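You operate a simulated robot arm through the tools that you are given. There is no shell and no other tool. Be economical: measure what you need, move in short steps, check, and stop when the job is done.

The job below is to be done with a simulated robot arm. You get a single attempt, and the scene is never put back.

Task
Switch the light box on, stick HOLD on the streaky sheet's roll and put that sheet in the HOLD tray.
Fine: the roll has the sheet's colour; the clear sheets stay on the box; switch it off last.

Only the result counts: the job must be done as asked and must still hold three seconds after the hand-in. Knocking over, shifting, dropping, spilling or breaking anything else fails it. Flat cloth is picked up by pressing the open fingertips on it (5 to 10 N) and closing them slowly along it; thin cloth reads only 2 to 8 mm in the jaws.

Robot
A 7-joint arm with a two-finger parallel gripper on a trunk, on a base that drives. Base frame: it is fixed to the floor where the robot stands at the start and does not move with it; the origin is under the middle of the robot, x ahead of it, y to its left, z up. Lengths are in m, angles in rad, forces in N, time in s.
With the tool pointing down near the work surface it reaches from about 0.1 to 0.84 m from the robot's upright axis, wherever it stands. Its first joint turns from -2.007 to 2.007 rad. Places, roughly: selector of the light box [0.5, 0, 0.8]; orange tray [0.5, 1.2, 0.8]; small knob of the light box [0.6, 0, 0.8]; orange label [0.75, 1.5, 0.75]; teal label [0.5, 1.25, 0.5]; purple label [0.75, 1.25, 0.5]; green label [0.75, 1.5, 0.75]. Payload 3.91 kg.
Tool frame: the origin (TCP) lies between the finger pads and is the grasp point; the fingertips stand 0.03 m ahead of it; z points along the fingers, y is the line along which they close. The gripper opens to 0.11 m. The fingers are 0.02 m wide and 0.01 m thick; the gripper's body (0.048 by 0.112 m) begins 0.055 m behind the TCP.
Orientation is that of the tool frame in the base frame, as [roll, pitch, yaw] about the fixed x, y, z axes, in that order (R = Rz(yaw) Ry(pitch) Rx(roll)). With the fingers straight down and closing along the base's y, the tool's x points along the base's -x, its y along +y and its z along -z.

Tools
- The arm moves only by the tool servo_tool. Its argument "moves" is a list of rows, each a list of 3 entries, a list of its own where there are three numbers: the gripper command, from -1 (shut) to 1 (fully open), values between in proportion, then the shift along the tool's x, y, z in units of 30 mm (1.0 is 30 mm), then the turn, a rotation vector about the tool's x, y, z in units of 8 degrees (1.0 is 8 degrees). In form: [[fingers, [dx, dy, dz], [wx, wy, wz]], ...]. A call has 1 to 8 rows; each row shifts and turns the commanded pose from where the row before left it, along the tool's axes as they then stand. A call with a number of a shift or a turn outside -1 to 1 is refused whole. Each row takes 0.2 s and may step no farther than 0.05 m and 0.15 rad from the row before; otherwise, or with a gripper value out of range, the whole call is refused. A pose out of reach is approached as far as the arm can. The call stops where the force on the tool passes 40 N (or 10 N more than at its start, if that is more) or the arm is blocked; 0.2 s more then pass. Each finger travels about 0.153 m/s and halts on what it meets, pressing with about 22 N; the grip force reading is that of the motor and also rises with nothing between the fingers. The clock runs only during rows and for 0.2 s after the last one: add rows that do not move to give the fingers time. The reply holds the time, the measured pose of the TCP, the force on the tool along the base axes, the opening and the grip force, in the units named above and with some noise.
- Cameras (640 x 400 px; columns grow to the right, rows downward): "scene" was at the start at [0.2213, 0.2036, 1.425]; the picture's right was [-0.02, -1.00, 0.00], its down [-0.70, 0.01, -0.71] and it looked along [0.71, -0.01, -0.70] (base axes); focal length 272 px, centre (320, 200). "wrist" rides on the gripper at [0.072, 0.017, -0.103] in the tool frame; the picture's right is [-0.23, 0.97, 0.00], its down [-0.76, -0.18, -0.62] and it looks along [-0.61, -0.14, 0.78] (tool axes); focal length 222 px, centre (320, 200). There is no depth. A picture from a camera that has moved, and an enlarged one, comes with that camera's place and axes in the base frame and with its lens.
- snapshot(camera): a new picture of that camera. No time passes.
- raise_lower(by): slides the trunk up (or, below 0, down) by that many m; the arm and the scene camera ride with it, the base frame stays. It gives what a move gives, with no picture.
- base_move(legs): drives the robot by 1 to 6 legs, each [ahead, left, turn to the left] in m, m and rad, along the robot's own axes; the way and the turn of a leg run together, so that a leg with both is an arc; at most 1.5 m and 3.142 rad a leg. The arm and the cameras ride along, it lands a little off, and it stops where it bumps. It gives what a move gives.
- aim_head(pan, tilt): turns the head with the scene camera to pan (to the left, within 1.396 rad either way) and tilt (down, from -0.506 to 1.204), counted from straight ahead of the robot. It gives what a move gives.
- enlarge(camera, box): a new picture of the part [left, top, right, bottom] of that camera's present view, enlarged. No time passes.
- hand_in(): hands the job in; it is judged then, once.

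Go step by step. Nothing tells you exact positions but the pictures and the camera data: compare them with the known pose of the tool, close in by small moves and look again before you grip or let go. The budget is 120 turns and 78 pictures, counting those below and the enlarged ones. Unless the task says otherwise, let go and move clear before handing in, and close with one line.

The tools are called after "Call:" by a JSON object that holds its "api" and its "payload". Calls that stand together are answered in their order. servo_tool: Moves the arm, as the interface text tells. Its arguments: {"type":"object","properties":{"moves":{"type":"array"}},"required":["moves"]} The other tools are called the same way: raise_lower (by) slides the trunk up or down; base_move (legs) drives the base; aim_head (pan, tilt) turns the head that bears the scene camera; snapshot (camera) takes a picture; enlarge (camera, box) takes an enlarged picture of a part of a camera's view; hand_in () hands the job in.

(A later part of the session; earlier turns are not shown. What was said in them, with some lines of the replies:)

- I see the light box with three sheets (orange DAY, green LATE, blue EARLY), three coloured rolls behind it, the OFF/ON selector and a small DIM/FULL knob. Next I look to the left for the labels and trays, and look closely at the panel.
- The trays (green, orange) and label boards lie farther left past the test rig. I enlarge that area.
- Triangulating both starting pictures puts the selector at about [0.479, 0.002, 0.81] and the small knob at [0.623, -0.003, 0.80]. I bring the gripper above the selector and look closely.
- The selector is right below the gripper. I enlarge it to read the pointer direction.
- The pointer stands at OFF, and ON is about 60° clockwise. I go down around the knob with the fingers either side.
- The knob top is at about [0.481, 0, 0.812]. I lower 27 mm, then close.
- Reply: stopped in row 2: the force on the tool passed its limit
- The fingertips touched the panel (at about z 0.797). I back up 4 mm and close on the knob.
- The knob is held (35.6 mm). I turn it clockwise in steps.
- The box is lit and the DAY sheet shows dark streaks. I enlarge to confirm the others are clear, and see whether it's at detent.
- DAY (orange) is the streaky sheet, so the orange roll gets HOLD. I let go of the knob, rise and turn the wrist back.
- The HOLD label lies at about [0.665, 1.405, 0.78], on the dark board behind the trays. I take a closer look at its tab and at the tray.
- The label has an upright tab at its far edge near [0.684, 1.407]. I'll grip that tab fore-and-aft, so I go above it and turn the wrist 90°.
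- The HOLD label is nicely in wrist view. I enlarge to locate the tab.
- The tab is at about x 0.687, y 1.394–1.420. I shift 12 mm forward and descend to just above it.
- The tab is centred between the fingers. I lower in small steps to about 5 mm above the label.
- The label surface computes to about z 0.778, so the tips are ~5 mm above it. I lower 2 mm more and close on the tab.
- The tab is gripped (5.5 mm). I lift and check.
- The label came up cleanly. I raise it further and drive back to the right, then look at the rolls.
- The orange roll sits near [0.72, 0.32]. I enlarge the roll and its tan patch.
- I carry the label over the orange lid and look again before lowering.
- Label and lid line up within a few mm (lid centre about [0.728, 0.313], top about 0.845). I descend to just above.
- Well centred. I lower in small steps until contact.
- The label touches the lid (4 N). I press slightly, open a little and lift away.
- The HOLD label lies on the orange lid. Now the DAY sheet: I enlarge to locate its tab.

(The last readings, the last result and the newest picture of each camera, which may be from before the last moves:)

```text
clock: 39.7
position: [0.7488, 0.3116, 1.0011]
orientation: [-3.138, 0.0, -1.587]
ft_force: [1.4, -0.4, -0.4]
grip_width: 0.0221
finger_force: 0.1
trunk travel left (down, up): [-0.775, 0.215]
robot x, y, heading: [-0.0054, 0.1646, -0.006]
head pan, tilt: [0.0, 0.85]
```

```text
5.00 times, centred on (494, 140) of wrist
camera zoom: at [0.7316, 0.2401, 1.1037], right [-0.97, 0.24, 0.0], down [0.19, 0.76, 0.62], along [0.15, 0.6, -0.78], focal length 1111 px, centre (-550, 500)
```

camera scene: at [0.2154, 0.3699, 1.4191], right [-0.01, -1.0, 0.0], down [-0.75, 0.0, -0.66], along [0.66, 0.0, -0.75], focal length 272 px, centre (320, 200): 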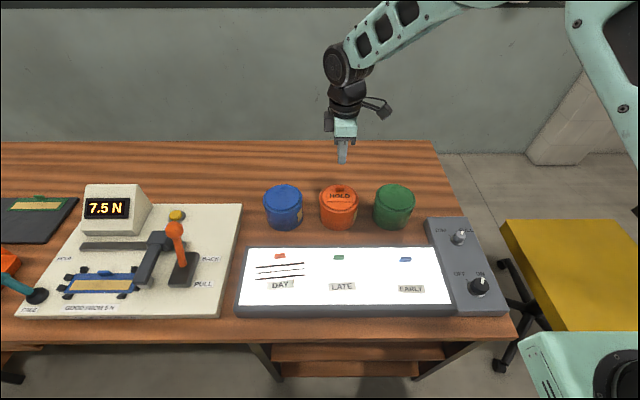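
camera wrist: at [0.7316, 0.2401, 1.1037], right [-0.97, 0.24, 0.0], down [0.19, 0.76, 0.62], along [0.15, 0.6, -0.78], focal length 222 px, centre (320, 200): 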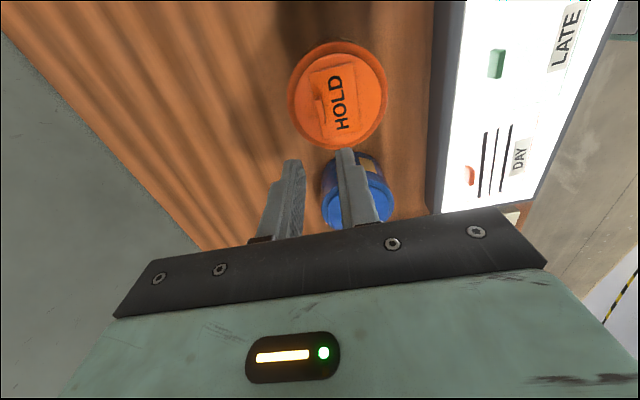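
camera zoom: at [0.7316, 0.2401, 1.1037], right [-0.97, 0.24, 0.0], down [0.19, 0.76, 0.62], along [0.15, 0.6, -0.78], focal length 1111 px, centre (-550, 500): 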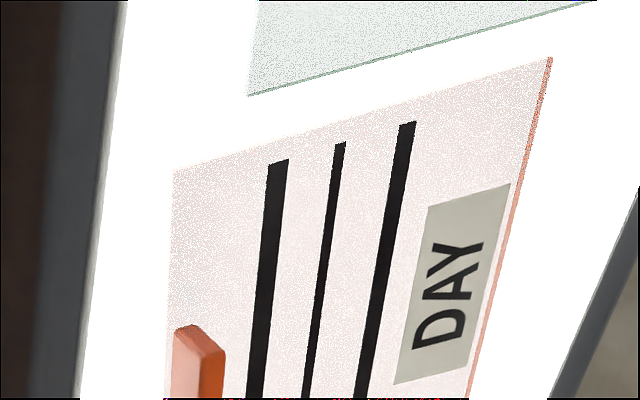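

The tab of DAY is at about [0.56, 0.47, 0.815], the sheet turned by about 6°. I move above it and turn the wrist to match.

Call:
{"api": "servo_tool", "payload": {"moves": [[-0.3, [-0.75, 0.9, 0], [0, 0, 0]], [0.0, [-0.75, 0.9, 0], [0, 0, 0]], [0.0, [-0.75, 0.9, 0], [0, 0, 0]], [0.0, [-0.75, 0.9, 0], [0, 0, 0]], [0.0, [-0.75, 0.9, 0.5], [0, 0, 0]], [0.0, [-0.75, 0.9, 0.6], [0, 0, 0]], [0.0, [-0.75, 0.9, 0.6], [0, 0, 0]], [0.0, [0, 0, 0], [0, 0, -0.8]]]}}

Call:
{"api": "snapshot", "payload": {"camera": "wrist"}}

Call:
{"api": "enlarge", "payload": {"camera": "wrist", "box": [250, 50, 410, 150]}}

```text
clock: 41.5
position: [0.5623, 0.4742, 0.9483]
orientation: [-3.14, -0.001, -1.475]
ft_force: [0.0, 0.4, 0.3]
grip_width: 0.0551
finger_force: 0.0
trunk travel left (down, up): [-0.775, 0.215]
robot x, y, heading: [-0.002, 0.1652, -0.009]
head pan, tilt: [0.0, 0.85]
```

```text
36 pictures are left
camera wrist: at [0.5529, 0.4003, 1.0515], right [-0.99, 0.13, 0.0], down [0.1, 0.77, 0.62], along [0.08, 0.62, -0.78], focal length 222 px, centre (320, 200)
```

wrist: 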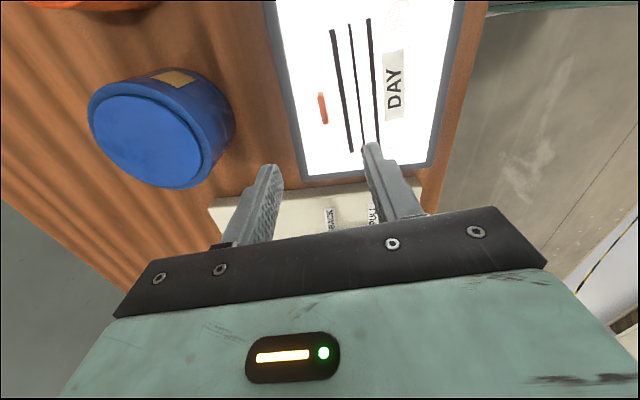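

```text
4.00 times, centred on (330, 100) of wrist
camera zoom: at [0.5529, 0.4003, 1.0515], right [-0.99, 0.13, 0.0], down [0.1, 0.77, 0.62], along [0.08, 0.62, -0.78], focal length 888 px, centre (280, 600)
```

zoom: 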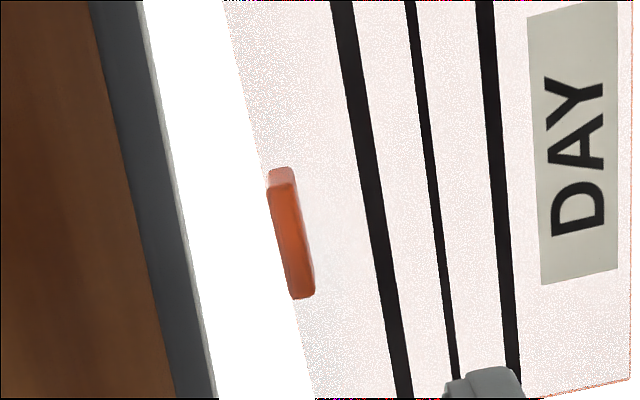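

The tab centre is at about [0.559, 0.471], aligned with the fingers. I descend in stages.

Call:
{"api": "servo_tool", "payload": {"moves": [[0.0, [0.1, 0.1, 1], [0, 0, 0]], [0.0, [0, 0, 1], [0, 0, 0]], [0.0, [0, 0, 1], [0, 0, 0]], [0.0, [0, 0, 0.3], [0, 0, 0]], [0.0, [0, 0, 0], [0, 0, 0]]]}}

Call:
{"api": "enlarge", "payload": {"camera": "wrist", "box": [220, 100, 420, 225]}}

Call:
{"api": "enlarge", "payload": {"camera": "scene", "box": [235, 230, 331, 290]}}

```text
clock: 42.7
position: [0.5589, 0.4706, 0.8491]
orientation: [-3.139, -0.001, -1.478]
ft_force: [-0.8, 0.5, 0.0]
grip_width: 0.0551
finger_force: 0.1
trunk travel left (down, up): [-0.775, 0.215]
robot x, y, heading: [-0.0033, 0.1653, -0.008]
head pan, tilt: [0.0, 0.85]
```

```text
3.20 times, centred on (320, 162) of wrist
camera zoom: at [0.5499, 0.3967, 0.9519], right [-0.99, 0.13, 0.0], down [0.1, 0.78, 0.62], along [0.08, 0.62, -0.78], focal length 711 px, centre (320, 320)
```

zoom: 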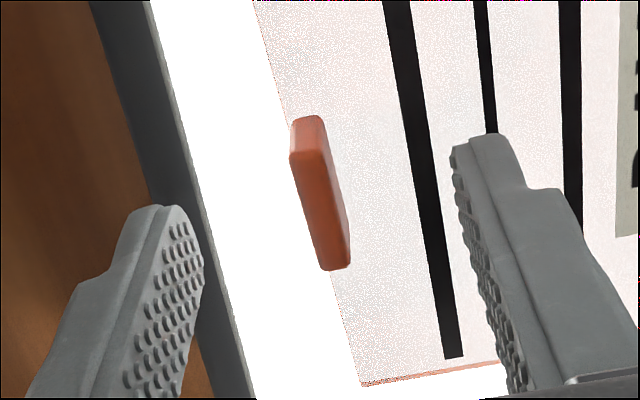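

```text
6.67 times, centred on (283, 260) of scene
camera zoom: at [0.2151, 0.3698, 1.4192], right [-0.01, -1.0, 0.0], down [-0.75, 0.01, -0.66], along [0.66, 0.0, -0.75], focal length 1814 px, centre (567, -200)
```

zoom: 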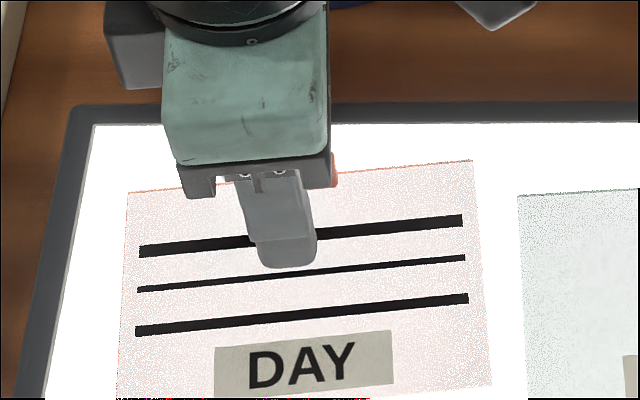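

The tab is centred between the fingers. I lower another 8 mm gently and watch for contact.

Call:
{"api": "servo_tool", "payload": {"moves": [[0.0, [0, 0, 0.1], [0, 0, 0]], [0.0, [0, 0, 0.1], [0, 0, 0]], [0.0, [0, 0, 0.07], [0, 0, 0]], [0.0, [0, 0, 0], [0, 0, 0]]]}}

Call:
{"api": "enlarge", "payload": {"camera": "wrist", "box": [220, 100, 420, 225]}}

```text
clock: 43.7
position: [0.5585, 0.4706, 0.8429]
orientation: [-3.139, 0.001, -1.476]
ft_force: [-1.6, -3.4, 26.3]
grip_width: 0.0556
finger_force: 0.8
trunk travel left (down, up): [-0.775, 0.215]
robot x, y, heading: [-0.0033, 0.1676, -0.006]
head pan, tilt: [0.0, 0.85]
```

```text
3.20 times, centred on (320, 162) of wrist
camera zoom: at [0.5496, 0.3964, 0.9454], right [-0.99, 0.13, 0.0], down [0.1, 0.77, 0.63], along [0.09, 0.62, -0.78], focal length 711 px, centre (320, 320)
```

zoom: 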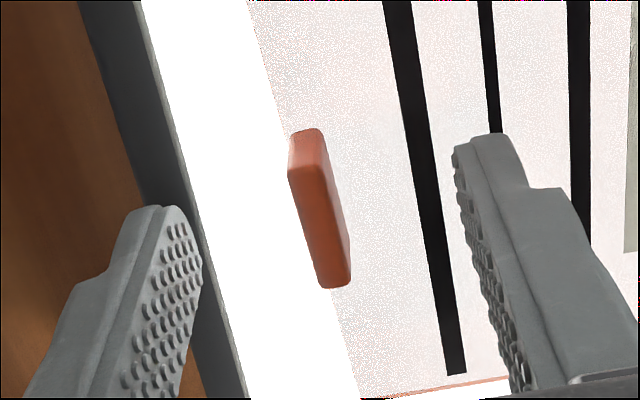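

The fingers touched (tips at 0.813). I back up to ~2.5 mm clear, then close on the tab.

Call:
{"api": "servo_tool", "payload": {"moves": [[0.0, [0, 0, -0.15], [0, 0, 0]], [0.0, [0, 0, 0], [0, 0, 0]], [-0.4, [0, 0, 0], [0, 0, 0]], [-0.7, [0, 0, 0], [0, 0, 0]], [-1, [0, 0, 0], [0, 0, 0]], [-1, [0, 0, 0], [0, 0, 0]]]}}

Call:
{"api": "enlarge", "payload": {"camera": "wrist", "box": [220, 100, 420, 225]}}

```text
clock: 45.1
position: [0.5584, 0.4708, 0.8457]
orientation: [-3.139, 0.0, -1.477]
ft_force: [0.3, 0.6, -0.9]
grip_width: 0.006
finger_force: 22.4
trunk travel left (down, up): [-0.775, 0.215]
robot x, y, heading: [-0.0036, 0.1693, -0.009]
head pan, tilt: [0.0, 0.85]
```

```text
3.20 times, centred on (320, 162) of wrist
camera zoom: at [0.5495, 0.3961, 0.948], right [-0.99, 0.13, 0.0], down [0.1, 0.78, 0.62], along [0.08, 0.62, -0.78], focal length 711 px, centre (320, 320)
```

zoom: 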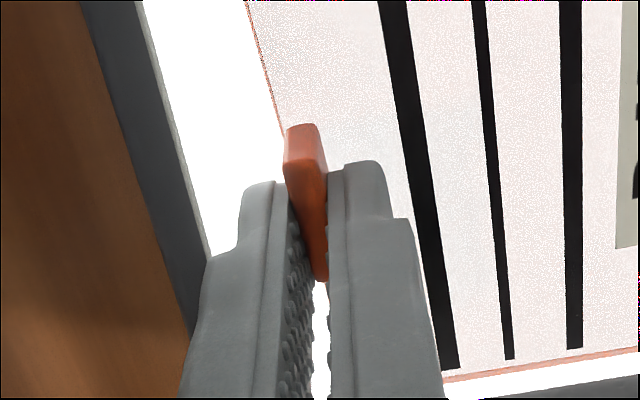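

Gripped at 6 mm. I lift the sheet straight up.

Call:
{"api": "servo_tool", "payload": {"moves": [[-1, [0, 0, -0.3], [0, 0, 0]], [-1, [0, 0, -0.6], [0, 0, 0]], [-1, [0, 0, -1], [0, 0, 0]], [-1, [0, 0, -1], [0, 0, 0]], [-1, [0, 0, -1], [0, 0, 0]], [-1, [0, 0, -1], [0, 0, 0]], [-1, [0, 0, -1], [0, 0, 0]], [-1, [0, 0, -1], [0, 0, 0]]]}}

Call:
{"api": "snapshot", "payload": {"camera": "scene"}}

Call:
{"api": "snapshot", "payload": {"camera": "wrist"}}

```text
clock: 46.9
position: [0.5613, 0.4714, 1.0512]
orientation: [-3.138, 0.001, -1.478]
ft_force: [0.8, -0.1, -1.3]
grip_width: 0.0057
finger_force: 21.9
trunk travel left (down, up): [-0.775, 0.215]
robot x, y, heading: [-0.0035, 0.1671, -0.005]
head pan, tilt: [0.0, 0.85]
```

```text
30 pictures are left
camera scene: at [0.2153, 0.37, 1.4191], right [-0.01, -1.0, 0.0], down [-0.75, 0.0, -0.66], along [0.66, 0.0, -0.75], focal length 272 px, centre (320, 200)
```

scene: 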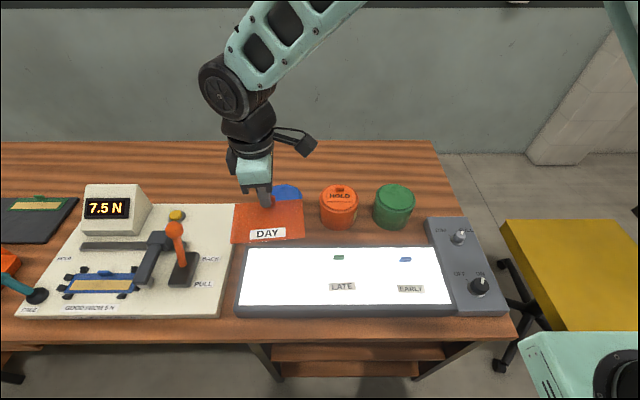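

```text
29 pictures are left
camera wrist: at [0.551, 0.3964, 1.1552], right [-0.99, 0.13, 0.0], down [0.1, 0.78, 0.62], along [0.08, 0.62, -0.78], focal length 222 px, centre (320, 200)
```

wrist: 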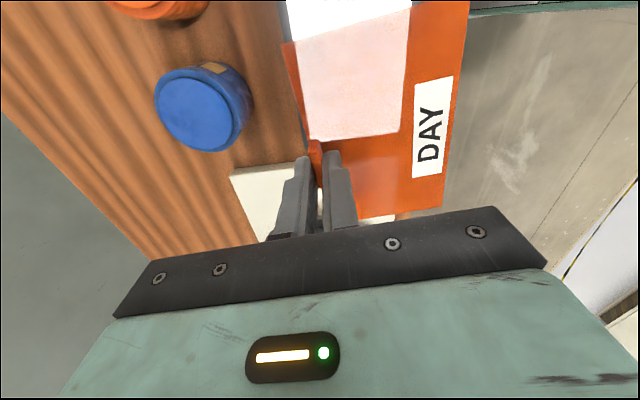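

The DAY sheet is held flat and the clear sheets stayed. I raise it and drive left to the HOLD tray (about [0.51, 1.24]).

Call:
{"api": "servo_tool", "payload": {"moves": [[-1, [0, 0, -1], [0, 0, 0]], [-1, [0, 0, -1], [0, 0, 0]], [-1, [0, 0, -1], [0, 0, 0]], [-1, [0, 0, 0], [0, 0, 0.75]]]}}

Call:
{"api": "base_move", "payload": {"legs": [[0, 0.78, 0]]}}

Call:
{"api": "snapshot", "payload": {"camera": "scene"}}

Call:
{"api": "snapshot", "payload": {"camera": "wrist"}}

```text
clock: 47.9
position: [0.5598, 0.4723, 1.1422]
orientation: [-3.14, 0.0, -1.581]
ft_force: [-0.4, 0.0, 0.5]
grip_width: 0.0059
finger_force: 22.5
trunk travel left (down, up): [-0.775, 0.215]
robot x, y, heading: [-0.0051, 0.1684, -0.006]
head pan, tilt: [0.0, 0.85]
```

```text
clock: 52.1
position: [0.5629, 1.2581, 1.1406]
orientation: [-3.141, -0.002, -1.58]
ft_force: [-0.9, 0.2, 0.2]
grip_width: 0.0059
finger_force: 21.8
trunk travel left (down, up): [-0.775, 0.215]
robot x, y, heading: [0.0, 0.9514, -0.002]
head pan, tilt: [0.0, 0.85]
```

```text
28 pictures are left
camera scene: at [0.22, 1.1573, 1.4192], right [-0.01, -1.0, 0.0], down [-0.75, 0.0, -0.66], along [0.66, 0.0, -0.75], focal length 272 px, centre (320, 200)
```

scene: 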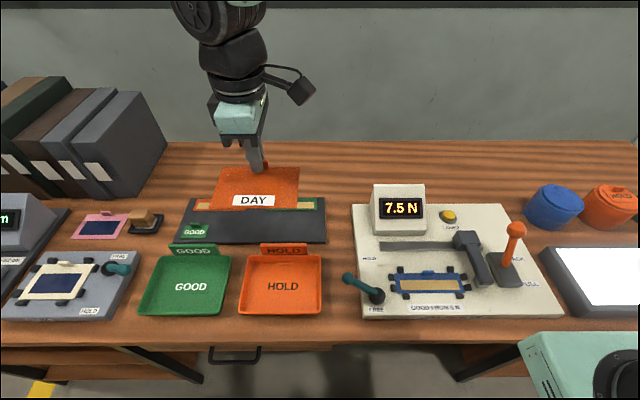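

```text
27 pictures are left
camera wrist: at [0.5474, 1.1858, 1.2451], right [-0.97, 0.24, 0.0], down [0.18, 0.76, 0.62], along [0.15, 0.61, -0.78], focal length 222 px, centre (320, 200)
```

wrist: 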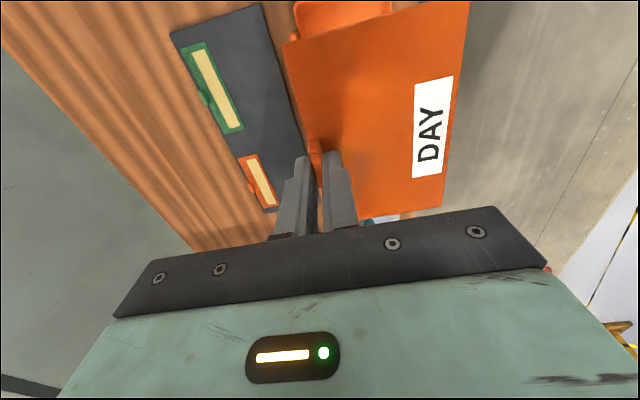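

I enlarge the HOLD tray to get its inner edges.

Call:
{"api": "enlarge", "payload": {"camera": "scene", "box": [220, 230, 348, 330]}}

```text
4.00 times, centred on (284, 280) of scene
camera zoom: at [0.22, 1.1573, 1.4192], right [-0.01, -1.0, 0.0], down [-0.75, 0.0, -0.66], along [0.66, 0.0, -0.75], focal length 1088 px, centre (464, -120)
```

zoom: 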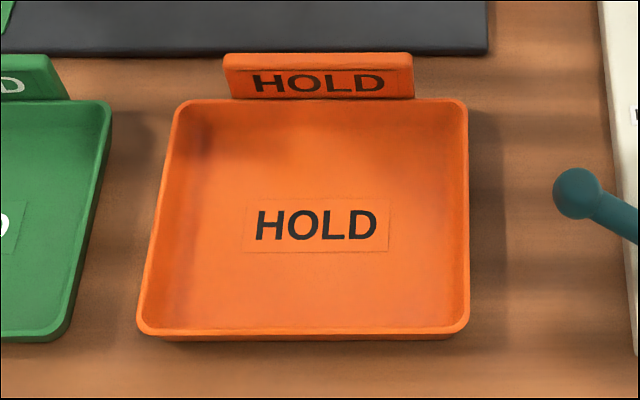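

The tray interior spans about x 0.433–0.571, y 1.158–1.336. I take the TCP to [0.54, 1.248] and descend above the tray.

Call:
{"api": "servo_tool", "payload": {"moves": [[-1, [0.17, 0.39, 0.5], [0, 0, 0]], [-1, [0.17, 0.39, 1], [0, 0, 0]], [-1, [0, 0, 1], [0, 0, 0]], [-1, [0, 0, 1], [0, 0, 0]], [-1, [0, 0, 1], [0, 0, 0]], [-1, [0, 0, 1], [0, 0, 0]], [-1, [0, 0, 1], [0, 0, 0]], [-1, [0, 0, 1], [0, 0, 0]]]}}

Call:
{"api": "enlarge", "payload": {"camera": "scene", "box": [200, 205, 360, 330]}}

Call:
{"api": "snapshot", "payload": {"camera": "wrist"}}

```text
clock: 53.9
position: [0.5428, 1.2486, 0.9153]
orientation: [-3.14, 0.001, -1.579]
ft_force: [-1.0, 0.0, -0.7]
grip_width: 0.006
finger_force: 21.9
trunk travel left (down, up): [-0.775, 0.215]
robot x, y, heading: [-0.0026, 0.9544, -0.008]
head pan, tilt: [0.0, 0.85]
```

```text
3.20 times, centred on (280, 268) of scene
camera zoom: at [0.2198, 1.1571, 1.4193], right [-0.01, -1.0, 0.0], down [-0.75, 0.0, -0.66], along [0.66, 0.0, -0.75], focal length 871 px, centre (448, -16)
```

zoom: 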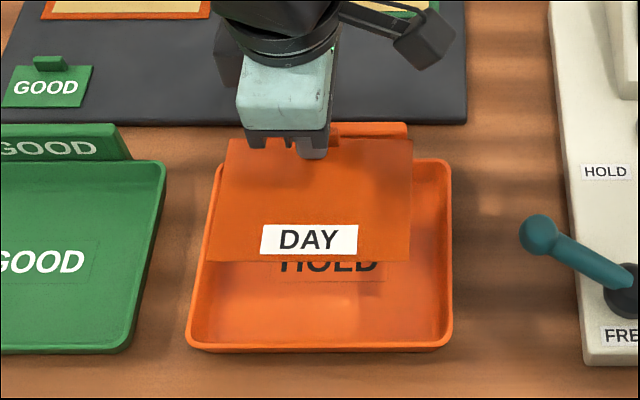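

```text
24 pictures are left
camera wrist: at [0.5256, 1.176, 1.0194], right [-0.97, 0.24, 0.0], down [0.18, 0.76, 0.62], along [0.15, 0.61, -0.78], focal length 222 px, centre (320, 200)
```

wrist: 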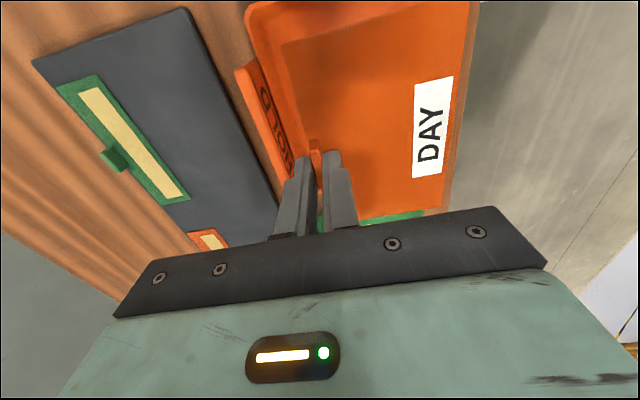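

The sheet hovers centred over the tray with clearance on every side. I go down to ~2 cm above the floor and then in small steps.

Call:
{"api": "servo_tool", "payload": {"moves": [[-1, [0, 0, 0.9], [0, 0, 0]], [-1, [0, 0, 0.9], [0, 0, 0]], [-1, [0, 0, 0.7], [0, 0, 0]], [-1, [0, 0, 0.3], [0, 0, 0]], [-1, [0, 0, 0], [0, 0, 0]]]}}

Call:
{"api": "enlarge", "payload": {"camera": "scene", "box": [200, 205, 360, 330]}}

```text
clock: 55.1
position: [0.5402, 1.2483, 0.8314]
orientation: [-3.141, -0.001, -1.58]
ft_force: [0.5, -0.2, 0.0]
grip_width: 0.006
finger_force: 21.7
trunk travel left (down, up): [-0.775, 0.215]
robot x, y, heading: [-0.0003, 0.9546, -0.003]
head pan, tilt: [0.0, 0.85]
```

```text
3.20 times, centred on (280, 268) of scene
camera zoom: at [0.2199, 1.1573, 1.4192], right [-0.01, -1.0, 0.0], down [-0.75, 0.0, -0.66], along [0.66, 0.0, -0.75], focal length 871 px, centre (448, -16)
```

zoom: 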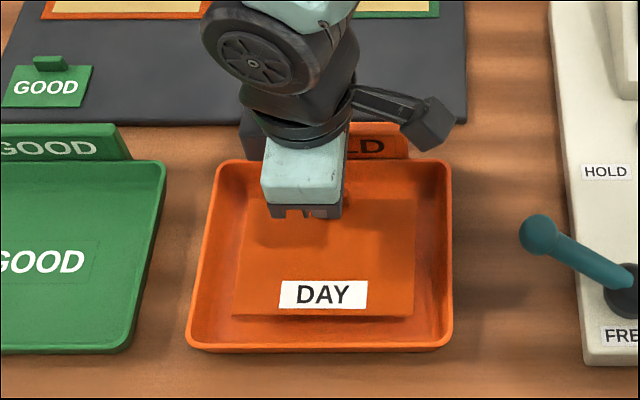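

Call:
{"api": "servo_tool", "payload": {"moves": [[-1, [0, 0, 0.15], [0, 0, 0]], [-1, [0, 0, 0.1], [0, 0, 0]], [-1, [0, 0, 0.1], [0, 0, 0]], [-1, [0, 0, 0.07], [0, 0, 0]], [-1, [0, 0, 0], [0, 0, 0]]]}}

```text
clock: 56.3
position: [0.5408, 1.2477, 0.8199]
orientation: [3.141, 0.0, -1.58]
ft_force: [0.5, -0.5, 0.4]
grip_width: 0.0058
finger_force: 21.8
trunk travel left (down, up): [-0.775, 0.215]
robot x, y, heading: [0.0007, 0.9549, -0.012]
head pan, tilt: [0.0, 0.85]
```

No contact yet; I keep going down in small steps.

Call:
{"api": "servo_tool", "payload": {"moves": [[-1, [0, 0, 0.1], [0, 0, 0]], [-1, [0, 0, 0.07], [0, 0, 0]], [-1, [0, 0, 0.05], [0, 0, 0]], [-1, [0, 0, 0], [0, 0, 0]]]}}

Call:
{"api": "enlarge", "payload": {"camera": "scene", "box": [200, 205, 360, 330]}}

```text
clock: 57.3
position: [0.5404, 1.2481, 0.8132]
orientation: [-3.141, 0.0, -1.581]
ft_force: [0.3, -0.2, -0.3]
grip_width: 0.006
finger_force: 21.8
trunk travel left (down, up): [-0.775, 0.215]
robot x, y, heading: [0.0008, 0.9524, -0.006]
head pan, tilt: [0.0, 0.85]
```

```text
3.20 times, centred on (280, 268) of scene
camera zoom: at [0.22, 1.1573, 1.4192], right [-0.01, -1.0, 0.0], down [-0.75, 0.0, -0.66], along [0.66, 0.0, -0.75], focal length 871 px, centre (448, -16)
```

zoom: 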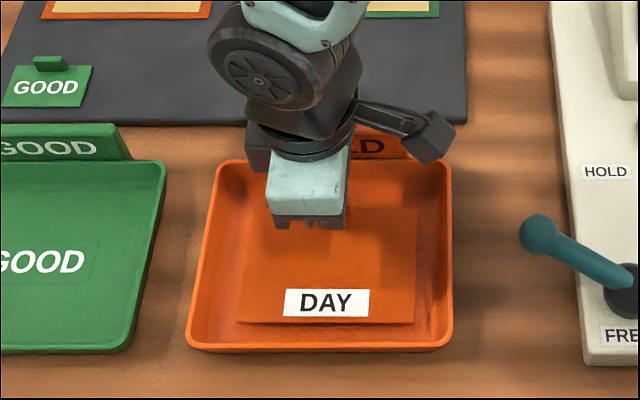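

Call:
{"api": "servo_tool", "payload": {"moves": [[-1, [0, 0, 0.08], [0, 0, 0]], [-1, [0, 0, 0.07], [0, 0, 0]], [-1, [0, 0, 0.05], [0, 0, 0]], [-1, [0, 0, 0], [0, 0, 0]]]}}

```text
clock: 58.3
position: [0.5416, 1.2484, 0.8076]
orientation: [-3.138, 0.0, -1.58]
ft_force: [-0.4, 0.1, -0.2]
grip_width: 0.006
finger_force: 22.4
trunk travel left (down, up): [-0.775, 0.215]
robot x, y, heading: [0.0016, 0.9535, -0.004]
head pan, tilt: [0.0, 0.85]
```

Call:
{"api": "servo_tool", "payload": {"moves": [[-1, [0, 0, 0.08], [0, 0, 0]], [-1, [0, 0, 0.07], [0, 0, 0]], [-1, [0, 0, 0.05], [0, 0, 0]], [-1, [0, 0, 0], [0, 0, 0]]]}}

Call:
{"api": "enlarge", "payload": {"camera": "scene", "box": [220, 240, 348, 330]}}

```text
clock: 59.3
position: [0.5404, 1.2473, 0.8018]
orientation: [-3.14, 0.0, -1.58]
ft_force: [0.3, -0.4, -0.4]
grip_width: 0.006
finger_force: 22.0
trunk travel left (down, up): [-0.775, 0.215]
robot x, y, heading: [0.0008, 0.9535, 0.001]
head pan, tilt: [0.0, 0.85]
```

```text
4.44 times, centred on (284, 285) of scene
camera zoom: at [0.22, 1.1573, 1.4192], right [-0.01, -1.0, 0.0], down [-0.75, 0.0, -0.66], along [0.66, 0.0, -0.75], focal length 1209 px, centre (480, -178)
```

zoom: 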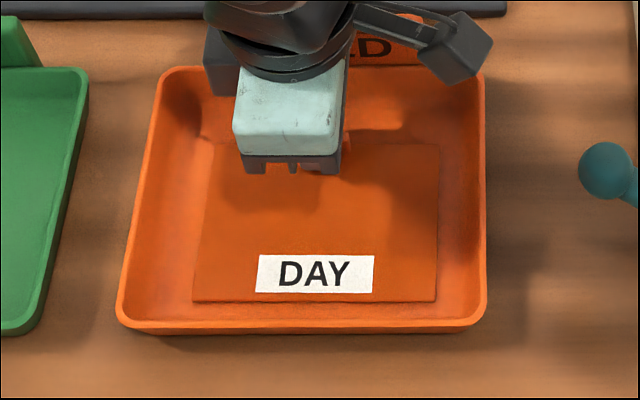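

Almost on the floor; the shadow is thin. A few mm more.

Call:
{"api": "servo_tool", "payload": {"moves": [[-1, [0, 0, 0.07], [0, 0, 0]], [-1, [0, 0, 0.05], [0, 0, 0]], [-1, [0, 0, 0.05], [0, 0, 0]], [-1, [0, 0, 0], [0, 0, 0]]]}}

```text
clock: 60.3
position: [0.5406, 1.2485, 0.7964]
orientation: [-3.139, 0.001, -1.579]
ft_force: [-1.6, -2.3, 20.3]
grip_width: 0.006
finger_force: 21.8
trunk travel left (down, up): [-0.775, 0.215]
robot x, y, heading: [0.0005, 0.9511, -0.004]
head pan, tilt: [0.0, 0.85]
```

The sheet is down (20 N). I ease off slightly, open narrowly and lift.

Call:
{"api": "servo_tool", "payload": {"moves": [[-1, [0, 0, -0.05], [0, 0, 0]], [-0.9, [0, 0, 0], [0, 0, 0]], [-0.8, [0, 0, 0], [0, 0, 0]], [-0.72, [0, 0, 0], [0, 0, 0]], [-0.72, [0, 0, -0.2], [0, 0, 0]], [-0.72, [0, 0, -0.5], [0, 0, 0]], [-0.72, [0, 0, -1], [0, 0, 0]], [-0.72, [0, 0, -1], [0, 0, 0]]]}}

Call:
{"api": "servo_tool", "payload": {"moves": [[-0.72, [0, 0, -1], [0, 0, 0]], [-0.5, [0, 0, -1], [0, 0, 0]], [-0.3, [0, 0, -1], [0, 0, 0]], [0, [0, 0, -1], [0, 0, 0]], [0, [0, 0, -1], [0, 0, 0]], [0, [0, 0, -1], [0, 0, 0]]]}}

Call:
{"api": "snapshot", "payload": {"camera": "scene"}}

```text
clock: 62.1
position: [0.5407, 1.2489, 0.8787]
orientation: [-3.141, -0.002, -1.58]
ft_force: [-0.1, 0.9, 0.3]
grip_width: 0.0154
finger_force: 0.1
trunk travel left (down, up): [-0.775, 0.215]
robot x, y, heading: [0.0026, 0.9531, -0.006]
head pan, tilt: [0.0, 0.85]
```

```text
clock: 63.5
position: [0.5421, 1.2504, 1.06]
orientation: [3.141, 0.0, -1.579]
ft_force: [0.0, -0.4, -0.6]
grip_width: 0.0546
finger_force: 0.1
trunk travel left (down, up): [-0.775, 0.215]
robot x, y, heading: [-0.002, 0.952, -0.005]
head pan, tilt: [0.0, 0.85]
```

```text
20 pictures are left
camera scene: at [0.2201, 1.1575, 1.4191], right [-0.01, -1.0, 0.0], down [-0.75, 0.0, -0.66], along [0.66, 0.0, -0.75], focal length 272 px, centre (320, 200)
```

scene: 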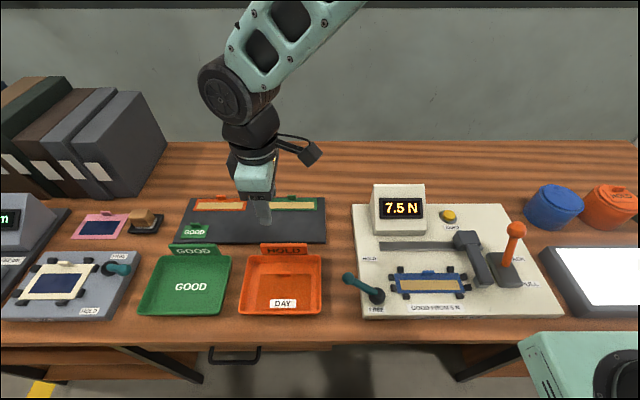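

The DAY sheet lies in the HOLD tray. Now I raise, turn the wrist back and drive to the selector to switch off.

Call:
{"api": "servo_tool", "payload": {"moves": [[0, [0, 0, -1], [0, 0, 1]], [0, [0, 0, -1], [0, 0, 1]], [0, [0, 0, 0], [0, 0, 1]], [0, [0, 0, 0], [0, 0, 1]], [0, [0, 0, 0], [0, 0, 1]], [0, [0, 0, 0], [0, 0, 1]], [0, [0, 0, 0], [0, 0, 1]], [0, [0, 0, 0], [0, 0, 1]]]}}

Call:
{"api": "servo_tool", "payload": {"moves": [[0, [0, 0, 0], [0, 0, 1]], [0, [0, 0, 0], [0, 0, 1]], [0, [0, 0, 0], [0, 0, 1]], [0, [0, 0, 0], [0, 0, 0.2]]]}}

Call:
{"api": "base_move", "payload": {"legs": [[0, -0.93, 0]]}}

```text
clock: 65.3
position: [0.541, 1.2483, 1.1183]
orientation: [-3.141, 0.001, -2.701]
ft_force: [0.3, 0.0, -0.4]
grip_width: 0.0552
finger_force: 0.0
trunk travel left (down, up): [-0.775, 0.215]
robot x, y, heading: [0.0036, 0.9522, -0.003]
head pan, tilt: [0.0, 0.85]
```

```text
clock: 66.3
position: [0.5405, 1.2482, 1.1192]
orientation: [-3.141, 0.002, 3.139]
ft_force: [-0.3, 0.3, 0.7]
grip_width: 0.0551
finger_force: 0.0
trunk travel left (down, up): [-0.775, 0.215]
robot x, y, heading: [-0.0015, 0.9551, -0.008]
head pan, tilt: [0.0, 0.85]
```

```text
clock: 71.2
position: [0.5328, 0.3105, 1.1186]
orientation: [3.141, 0.001, 3.131]
ft_force: [-0.3, 0.6, 0.4]
grip_width: 0.0552
finger_force: 0.0
trunk travel left (down, up): [-0.775, 0.215]
robot x, y, heading: [-0.0096, 0.0182, -0.012]
head pan, tilt: [0.0, 0.85]
```

Call:
{"api": "servo_tool", "payload": {"moves": [[0, [0.16, -0.94, 0], [0, 0, 0]], [0, [0.16, -0.94, 0], [0, 0, 0]], [0, [0.16, -0.94, 0], [0, 0, 0]], [0, [0.16, -0.94, 0], [0, 0, 0]], [0, [0.16, -0.94, 0], [0, 0, 0]], [0, [0.16, -0.94, 0], [0, 0, 0]], [0, [0.16, -0.94, 0], [0, 0, 0]], [0, [0.16, -0.94, 0], [0, 0, 0]]]}}

Call:
{"api": "servo_tool", "payload": {"moves": [[0, [0.16, -0.94, 0.8], [0, 0, 0]], [0, [0.16, -0.94, 0.8], [0, 0, 0]], [0, [0.16, -0.94, 0.8], [0, 0, 0]], [0, [0, 0, 1], [0, 0, 0]], [0, [0, 0, 1], [0, 0, 0]], [0, [0, 0, 1], [0, 0, 0]], [0, [0, 0, 0], [0, 0, 0]]]}}

Call:
{"api": "snapshot", "payload": {"camera": "wrist"}}

Call:
{"api": "snapshot", "payload": {"camera": "scene"}}

```text
clock: 73.0
position: [0.4934, 0.086, 1.1193]
orientation: [3.141, 0.002, 3.134]
ft_force: [0.5, 0.3, -0.4]
grip_width: 0.055
finger_force: 0.1
trunk travel left (down, up): [-0.775, 0.215]
robot x, y, heading: [-0.0061, 0.0153, -0.012]
head pan, tilt: [0.0, 0.85]
```

```text
clock: 74.6
position: [0.4776, -0.0, 0.9579]
orientation: [-3.141, 0.002, 3.132]
ft_force: [-0.8, 0.6, 0.2]
grip_width: 0.0549
finger_force: 0.0
trunk travel left (down, up): [-0.775, 0.215]
robot x, y, heading: [-0.0081, 0.0196, -0.01]
head pan, tilt: [0.0, 0.85]
```

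```text
19 pictures are left
camera wrist: at [0.4067, 0.0175, 1.061], right [0.24, 0.97, 0.0], down [0.76, -0.18, 0.62], along [0.61, -0.15, -0.78], focal length 222 px, centre (320, 200)
```

wrist: 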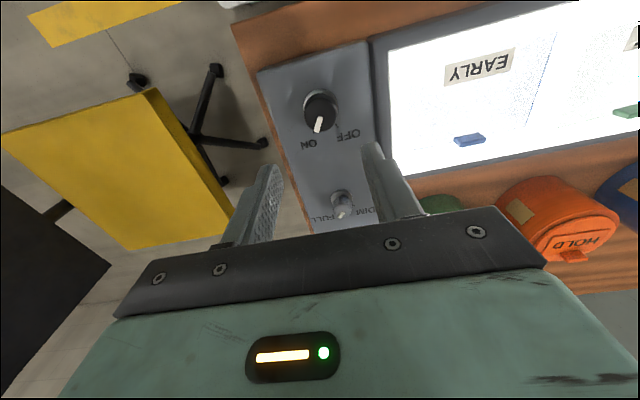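

```text
18 pictures are left
camera scene: at [0.2127, 0.2206, 1.4192], right [-0.01, -1.0, 0.0], down [-0.75, 0.01, -0.66], along [0.66, -0.01, -0.75], focal length 272 px, centre (320, 200)
```

scene: 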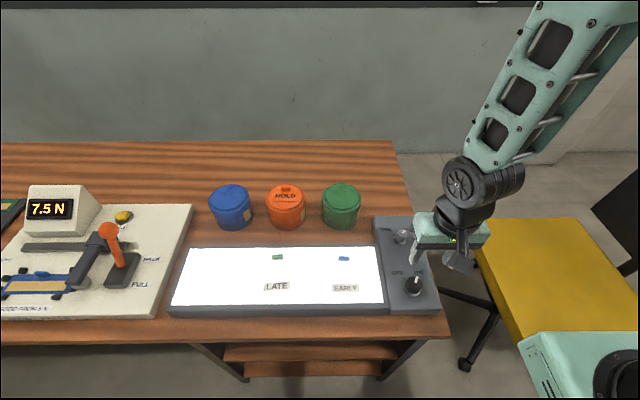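

The selector is below, in the same relation as before. I lower to z 0.833 and close on it.

Call:
{"api": "servo_tool", "payload": {"moves": [[0, [-0.1, 0, 1], [0, 0, 0]], [0, [0, 0, 1], [0, 0, 0]], [0, [0, 0, 1], [0, 0, 0]], [0, [0, 0, 0.8], [0, 0, 0]], [0, [0, 0, 0.36], [0, 0, 0]], [-0.3, [0, 0, 0], [0, 0, 0]], [-0.6, [0, 0, 0], [0, 0, 0]], [-0.6, [0, 0, 0], [0, 0, 0]]]}}

Call:
{"api": "snapshot", "payload": {"camera": "wrist"}}

```text
clock: 76.4
position: [0.4815, 0.0, 0.8315]
orientation: [-3.141, 0.002, 3.134]
ft_force: [-3.9, 4.2, -6.6]
grip_width: 0.0358
finger_force: 45.3
trunk travel left (down, up): [-0.775, 0.215]
robot x, y, heading: [-0.0058, 0.0226, -0.011]
head pan, tilt: [0.0, 0.85]
```

```text
17 pictures are left
camera wrist: at [0.4103, 0.0178, 0.9351], right [0.23, 0.97, 0.0], down [0.76, -0.18, 0.62], along [0.61, -0.15, -0.78], focal length 222 px, centre (320, 200)
```

wrist: 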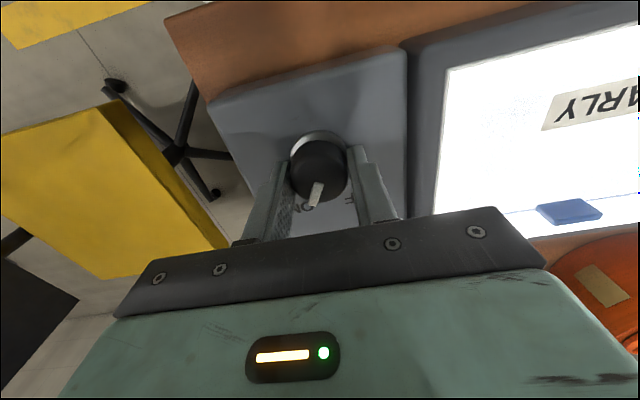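

The knob is held; I turn it back counter-clockwise by 56°.

Call:
{"api": "servo_tool", "payload": {"moves": [[-0.6, [0, 0, 0], [0, 0, -1]], [-0.6, [0, 0, 0], [0, 0, -1]], [-0.6, [0, 0, 0], [0, 0, -1]], [-0.6, [0, 0, 0], [0, 0, -1]], [-0.6, [0, 0, 0], [0, 0, -1]], [-0.6, [0, 0, 0], [0, 0, -1]], [-0.6, [0, 0, 0], [0, 0, -1]]]}}

Call:
{"api": "snapshot", "payload": {"camera": "scene"}}

Call:
{"api": "snapshot", "payload": {"camera": "wrist"}}

```text
clock: 78.1
position: [0.4813, 0.002, 0.8323]
orientation: [3.138, 0.001, -2.172]
ft_force: [0.9, 3.4, -13.7]
grip_width: 0.0357
finger_force: 45.6
trunk travel left (down, up): [-0.775, 0.215]
robot x, y, heading: [-0.007, 0.0187, -0.011]
head pan, tilt: [0.0, 0.85]
stopped in row 7: the force on the tool passed its limit (the readings are from after the stop); the commanded pose is now the measured one
```

```text
16 pictures are left
camera scene: at [0.2131, 0.2211, 1.4193], right [-0.01, -1.0, 0.0], down [-0.75, 0.01, -0.66], along [0.66, -0.01, -0.75], focal length 272 px, centre (320, 200)
```

scene: 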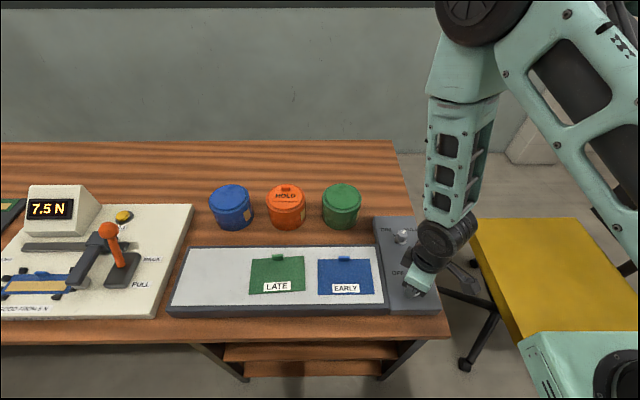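

```text
15 pictures are left
camera wrist: at [0.427, -0.0482, 0.9353], right [-0.67, 0.74, 0.0], down [0.58, 0.53, 0.62], along [0.46, 0.42, -0.78], focal length 222 px, centre (320, 200)
```

wrist: 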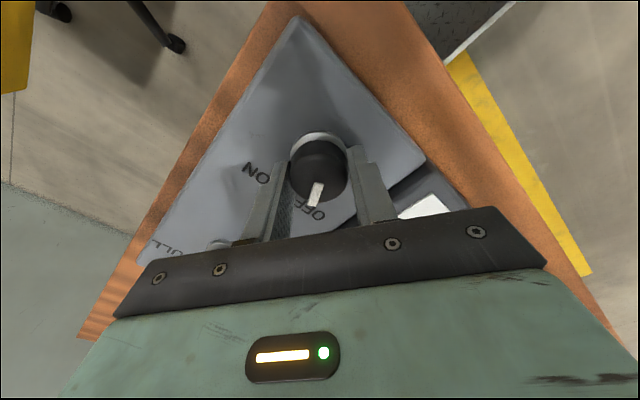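

The box is off, with the pointer at OFF. I let go, rise clear and check everything once more.

Call:
{"api": "servo_tool", "payload": {"moves": [[-0.2, [0, 0, 0], [0, 0, 0]], [0, [0, 0, 0], [0, 0, 0]], [0, [0, 0, 0], [0, 0, 0]], [0, [0, 0, -0.8], [0, 0, 0]], [0, [0, 0, -1], [0, 0, 0]], [0, [0, 0, -1], [0, 0, 0]], [0, [0, 0, -1], [0, 0, 0]], [0, [0, 0, -1], [0, 0, 0]]]}}

Call:
{"api": "snapshot", "payload": {"camera": "scene"}}

Call:
{"api": "enlarge", "payload": {"camera": "scene", "box": [200, 170, 456, 330]}}

Call:
{"api": "aim_head", "payload": {"pan": 0.9, "tilt": 0.6}}

Call:
{"api": "snapshot", "payload": {"camera": "scene"}}

```text
clock: 79.9
position: [0.4824, 0.001, 0.9763]
orientation: [3.14, 0.0, -2.173]
ft_force: [-0.3, -0.9, -1.5]
grip_width: 0.055
finger_force: 0.2
trunk travel left (down, up): [-0.775, 0.215]
robot x, y, heading: [-0.0098, 0.0166, -0.009]
head pan, tilt: [0.0, 0.85]
```

```text
14 pictures are left
camera scene: at [0.2131, 0.2211, 1.4191], right [-0.01, -1.0, 0.0], down [-0.75, 0.01, -0.66], along [0.66, -0.01, -0.75], focal length 272 px, centre (320, 200)
```

scene: 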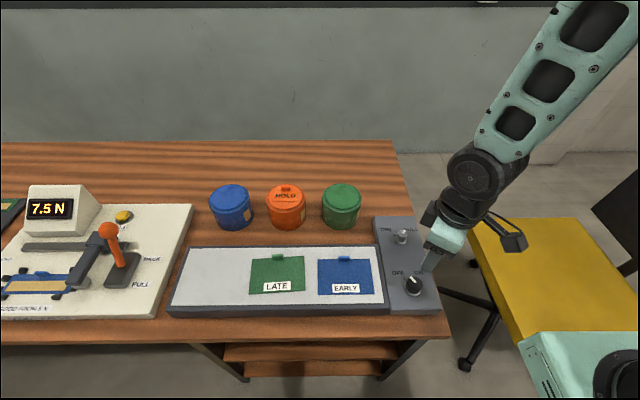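

```text
2.50 times, centred on (328, 250) of scene
camera zoom: at [0.2131, 0.2211, 1.4191], right [-0.01, -1.0, 0.0], down [-0.75, 0.01, -0.66], along [0.66, -0.01, -0.75], focal length 680 px, centre (300, 75)
```

zoom: 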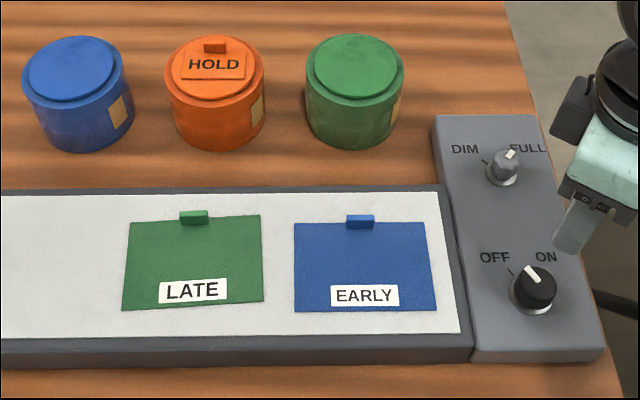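

```text
clock: 81.1
position: [0.4821, 0.001, 0.9745]
orientation: [3.141, 0.001, -2.174]
ft_force: [-0.3, -1.1, 0.8]
grip_width: 0.0548
finger_force: 0.1
trunk travel left (down, up): [-0.775, 0.215]
robot x, y, heading: [-0.01, 0.0186, -0.017]
head pan, tilt: [0.901, 0.6]
```

```text
12 pictures are left
camera scene: at [0.1903, 0.2903, 1.4401], right [0.78, -0.63, 0.0], down [-0.36, -0.44, -0.82], along [0.52, 0.64, -0.57], focal length 272 px, centre (320, 200)
```

scene: 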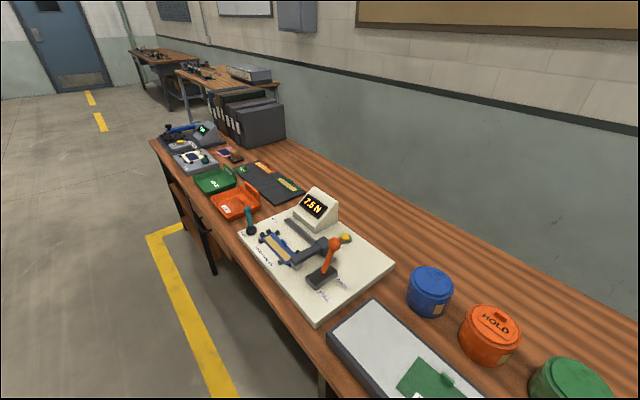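

Everything checks out: HOLD is on the orange roll, DAY is in the HOLD tray, LATE and EARLY are still on the box, and the selector is back at OFF with the gripper clear. I hand the job in.

Call:
{"api": "hand_in", "payload": {}}

```text
The job is handed in.
```

The job is done and handed in: DAY was the streaky sheet, so HOLD is on the orange roll, DAY is in the HOLD tray, the two clear sheets are still on the box, and the light was switched off last.
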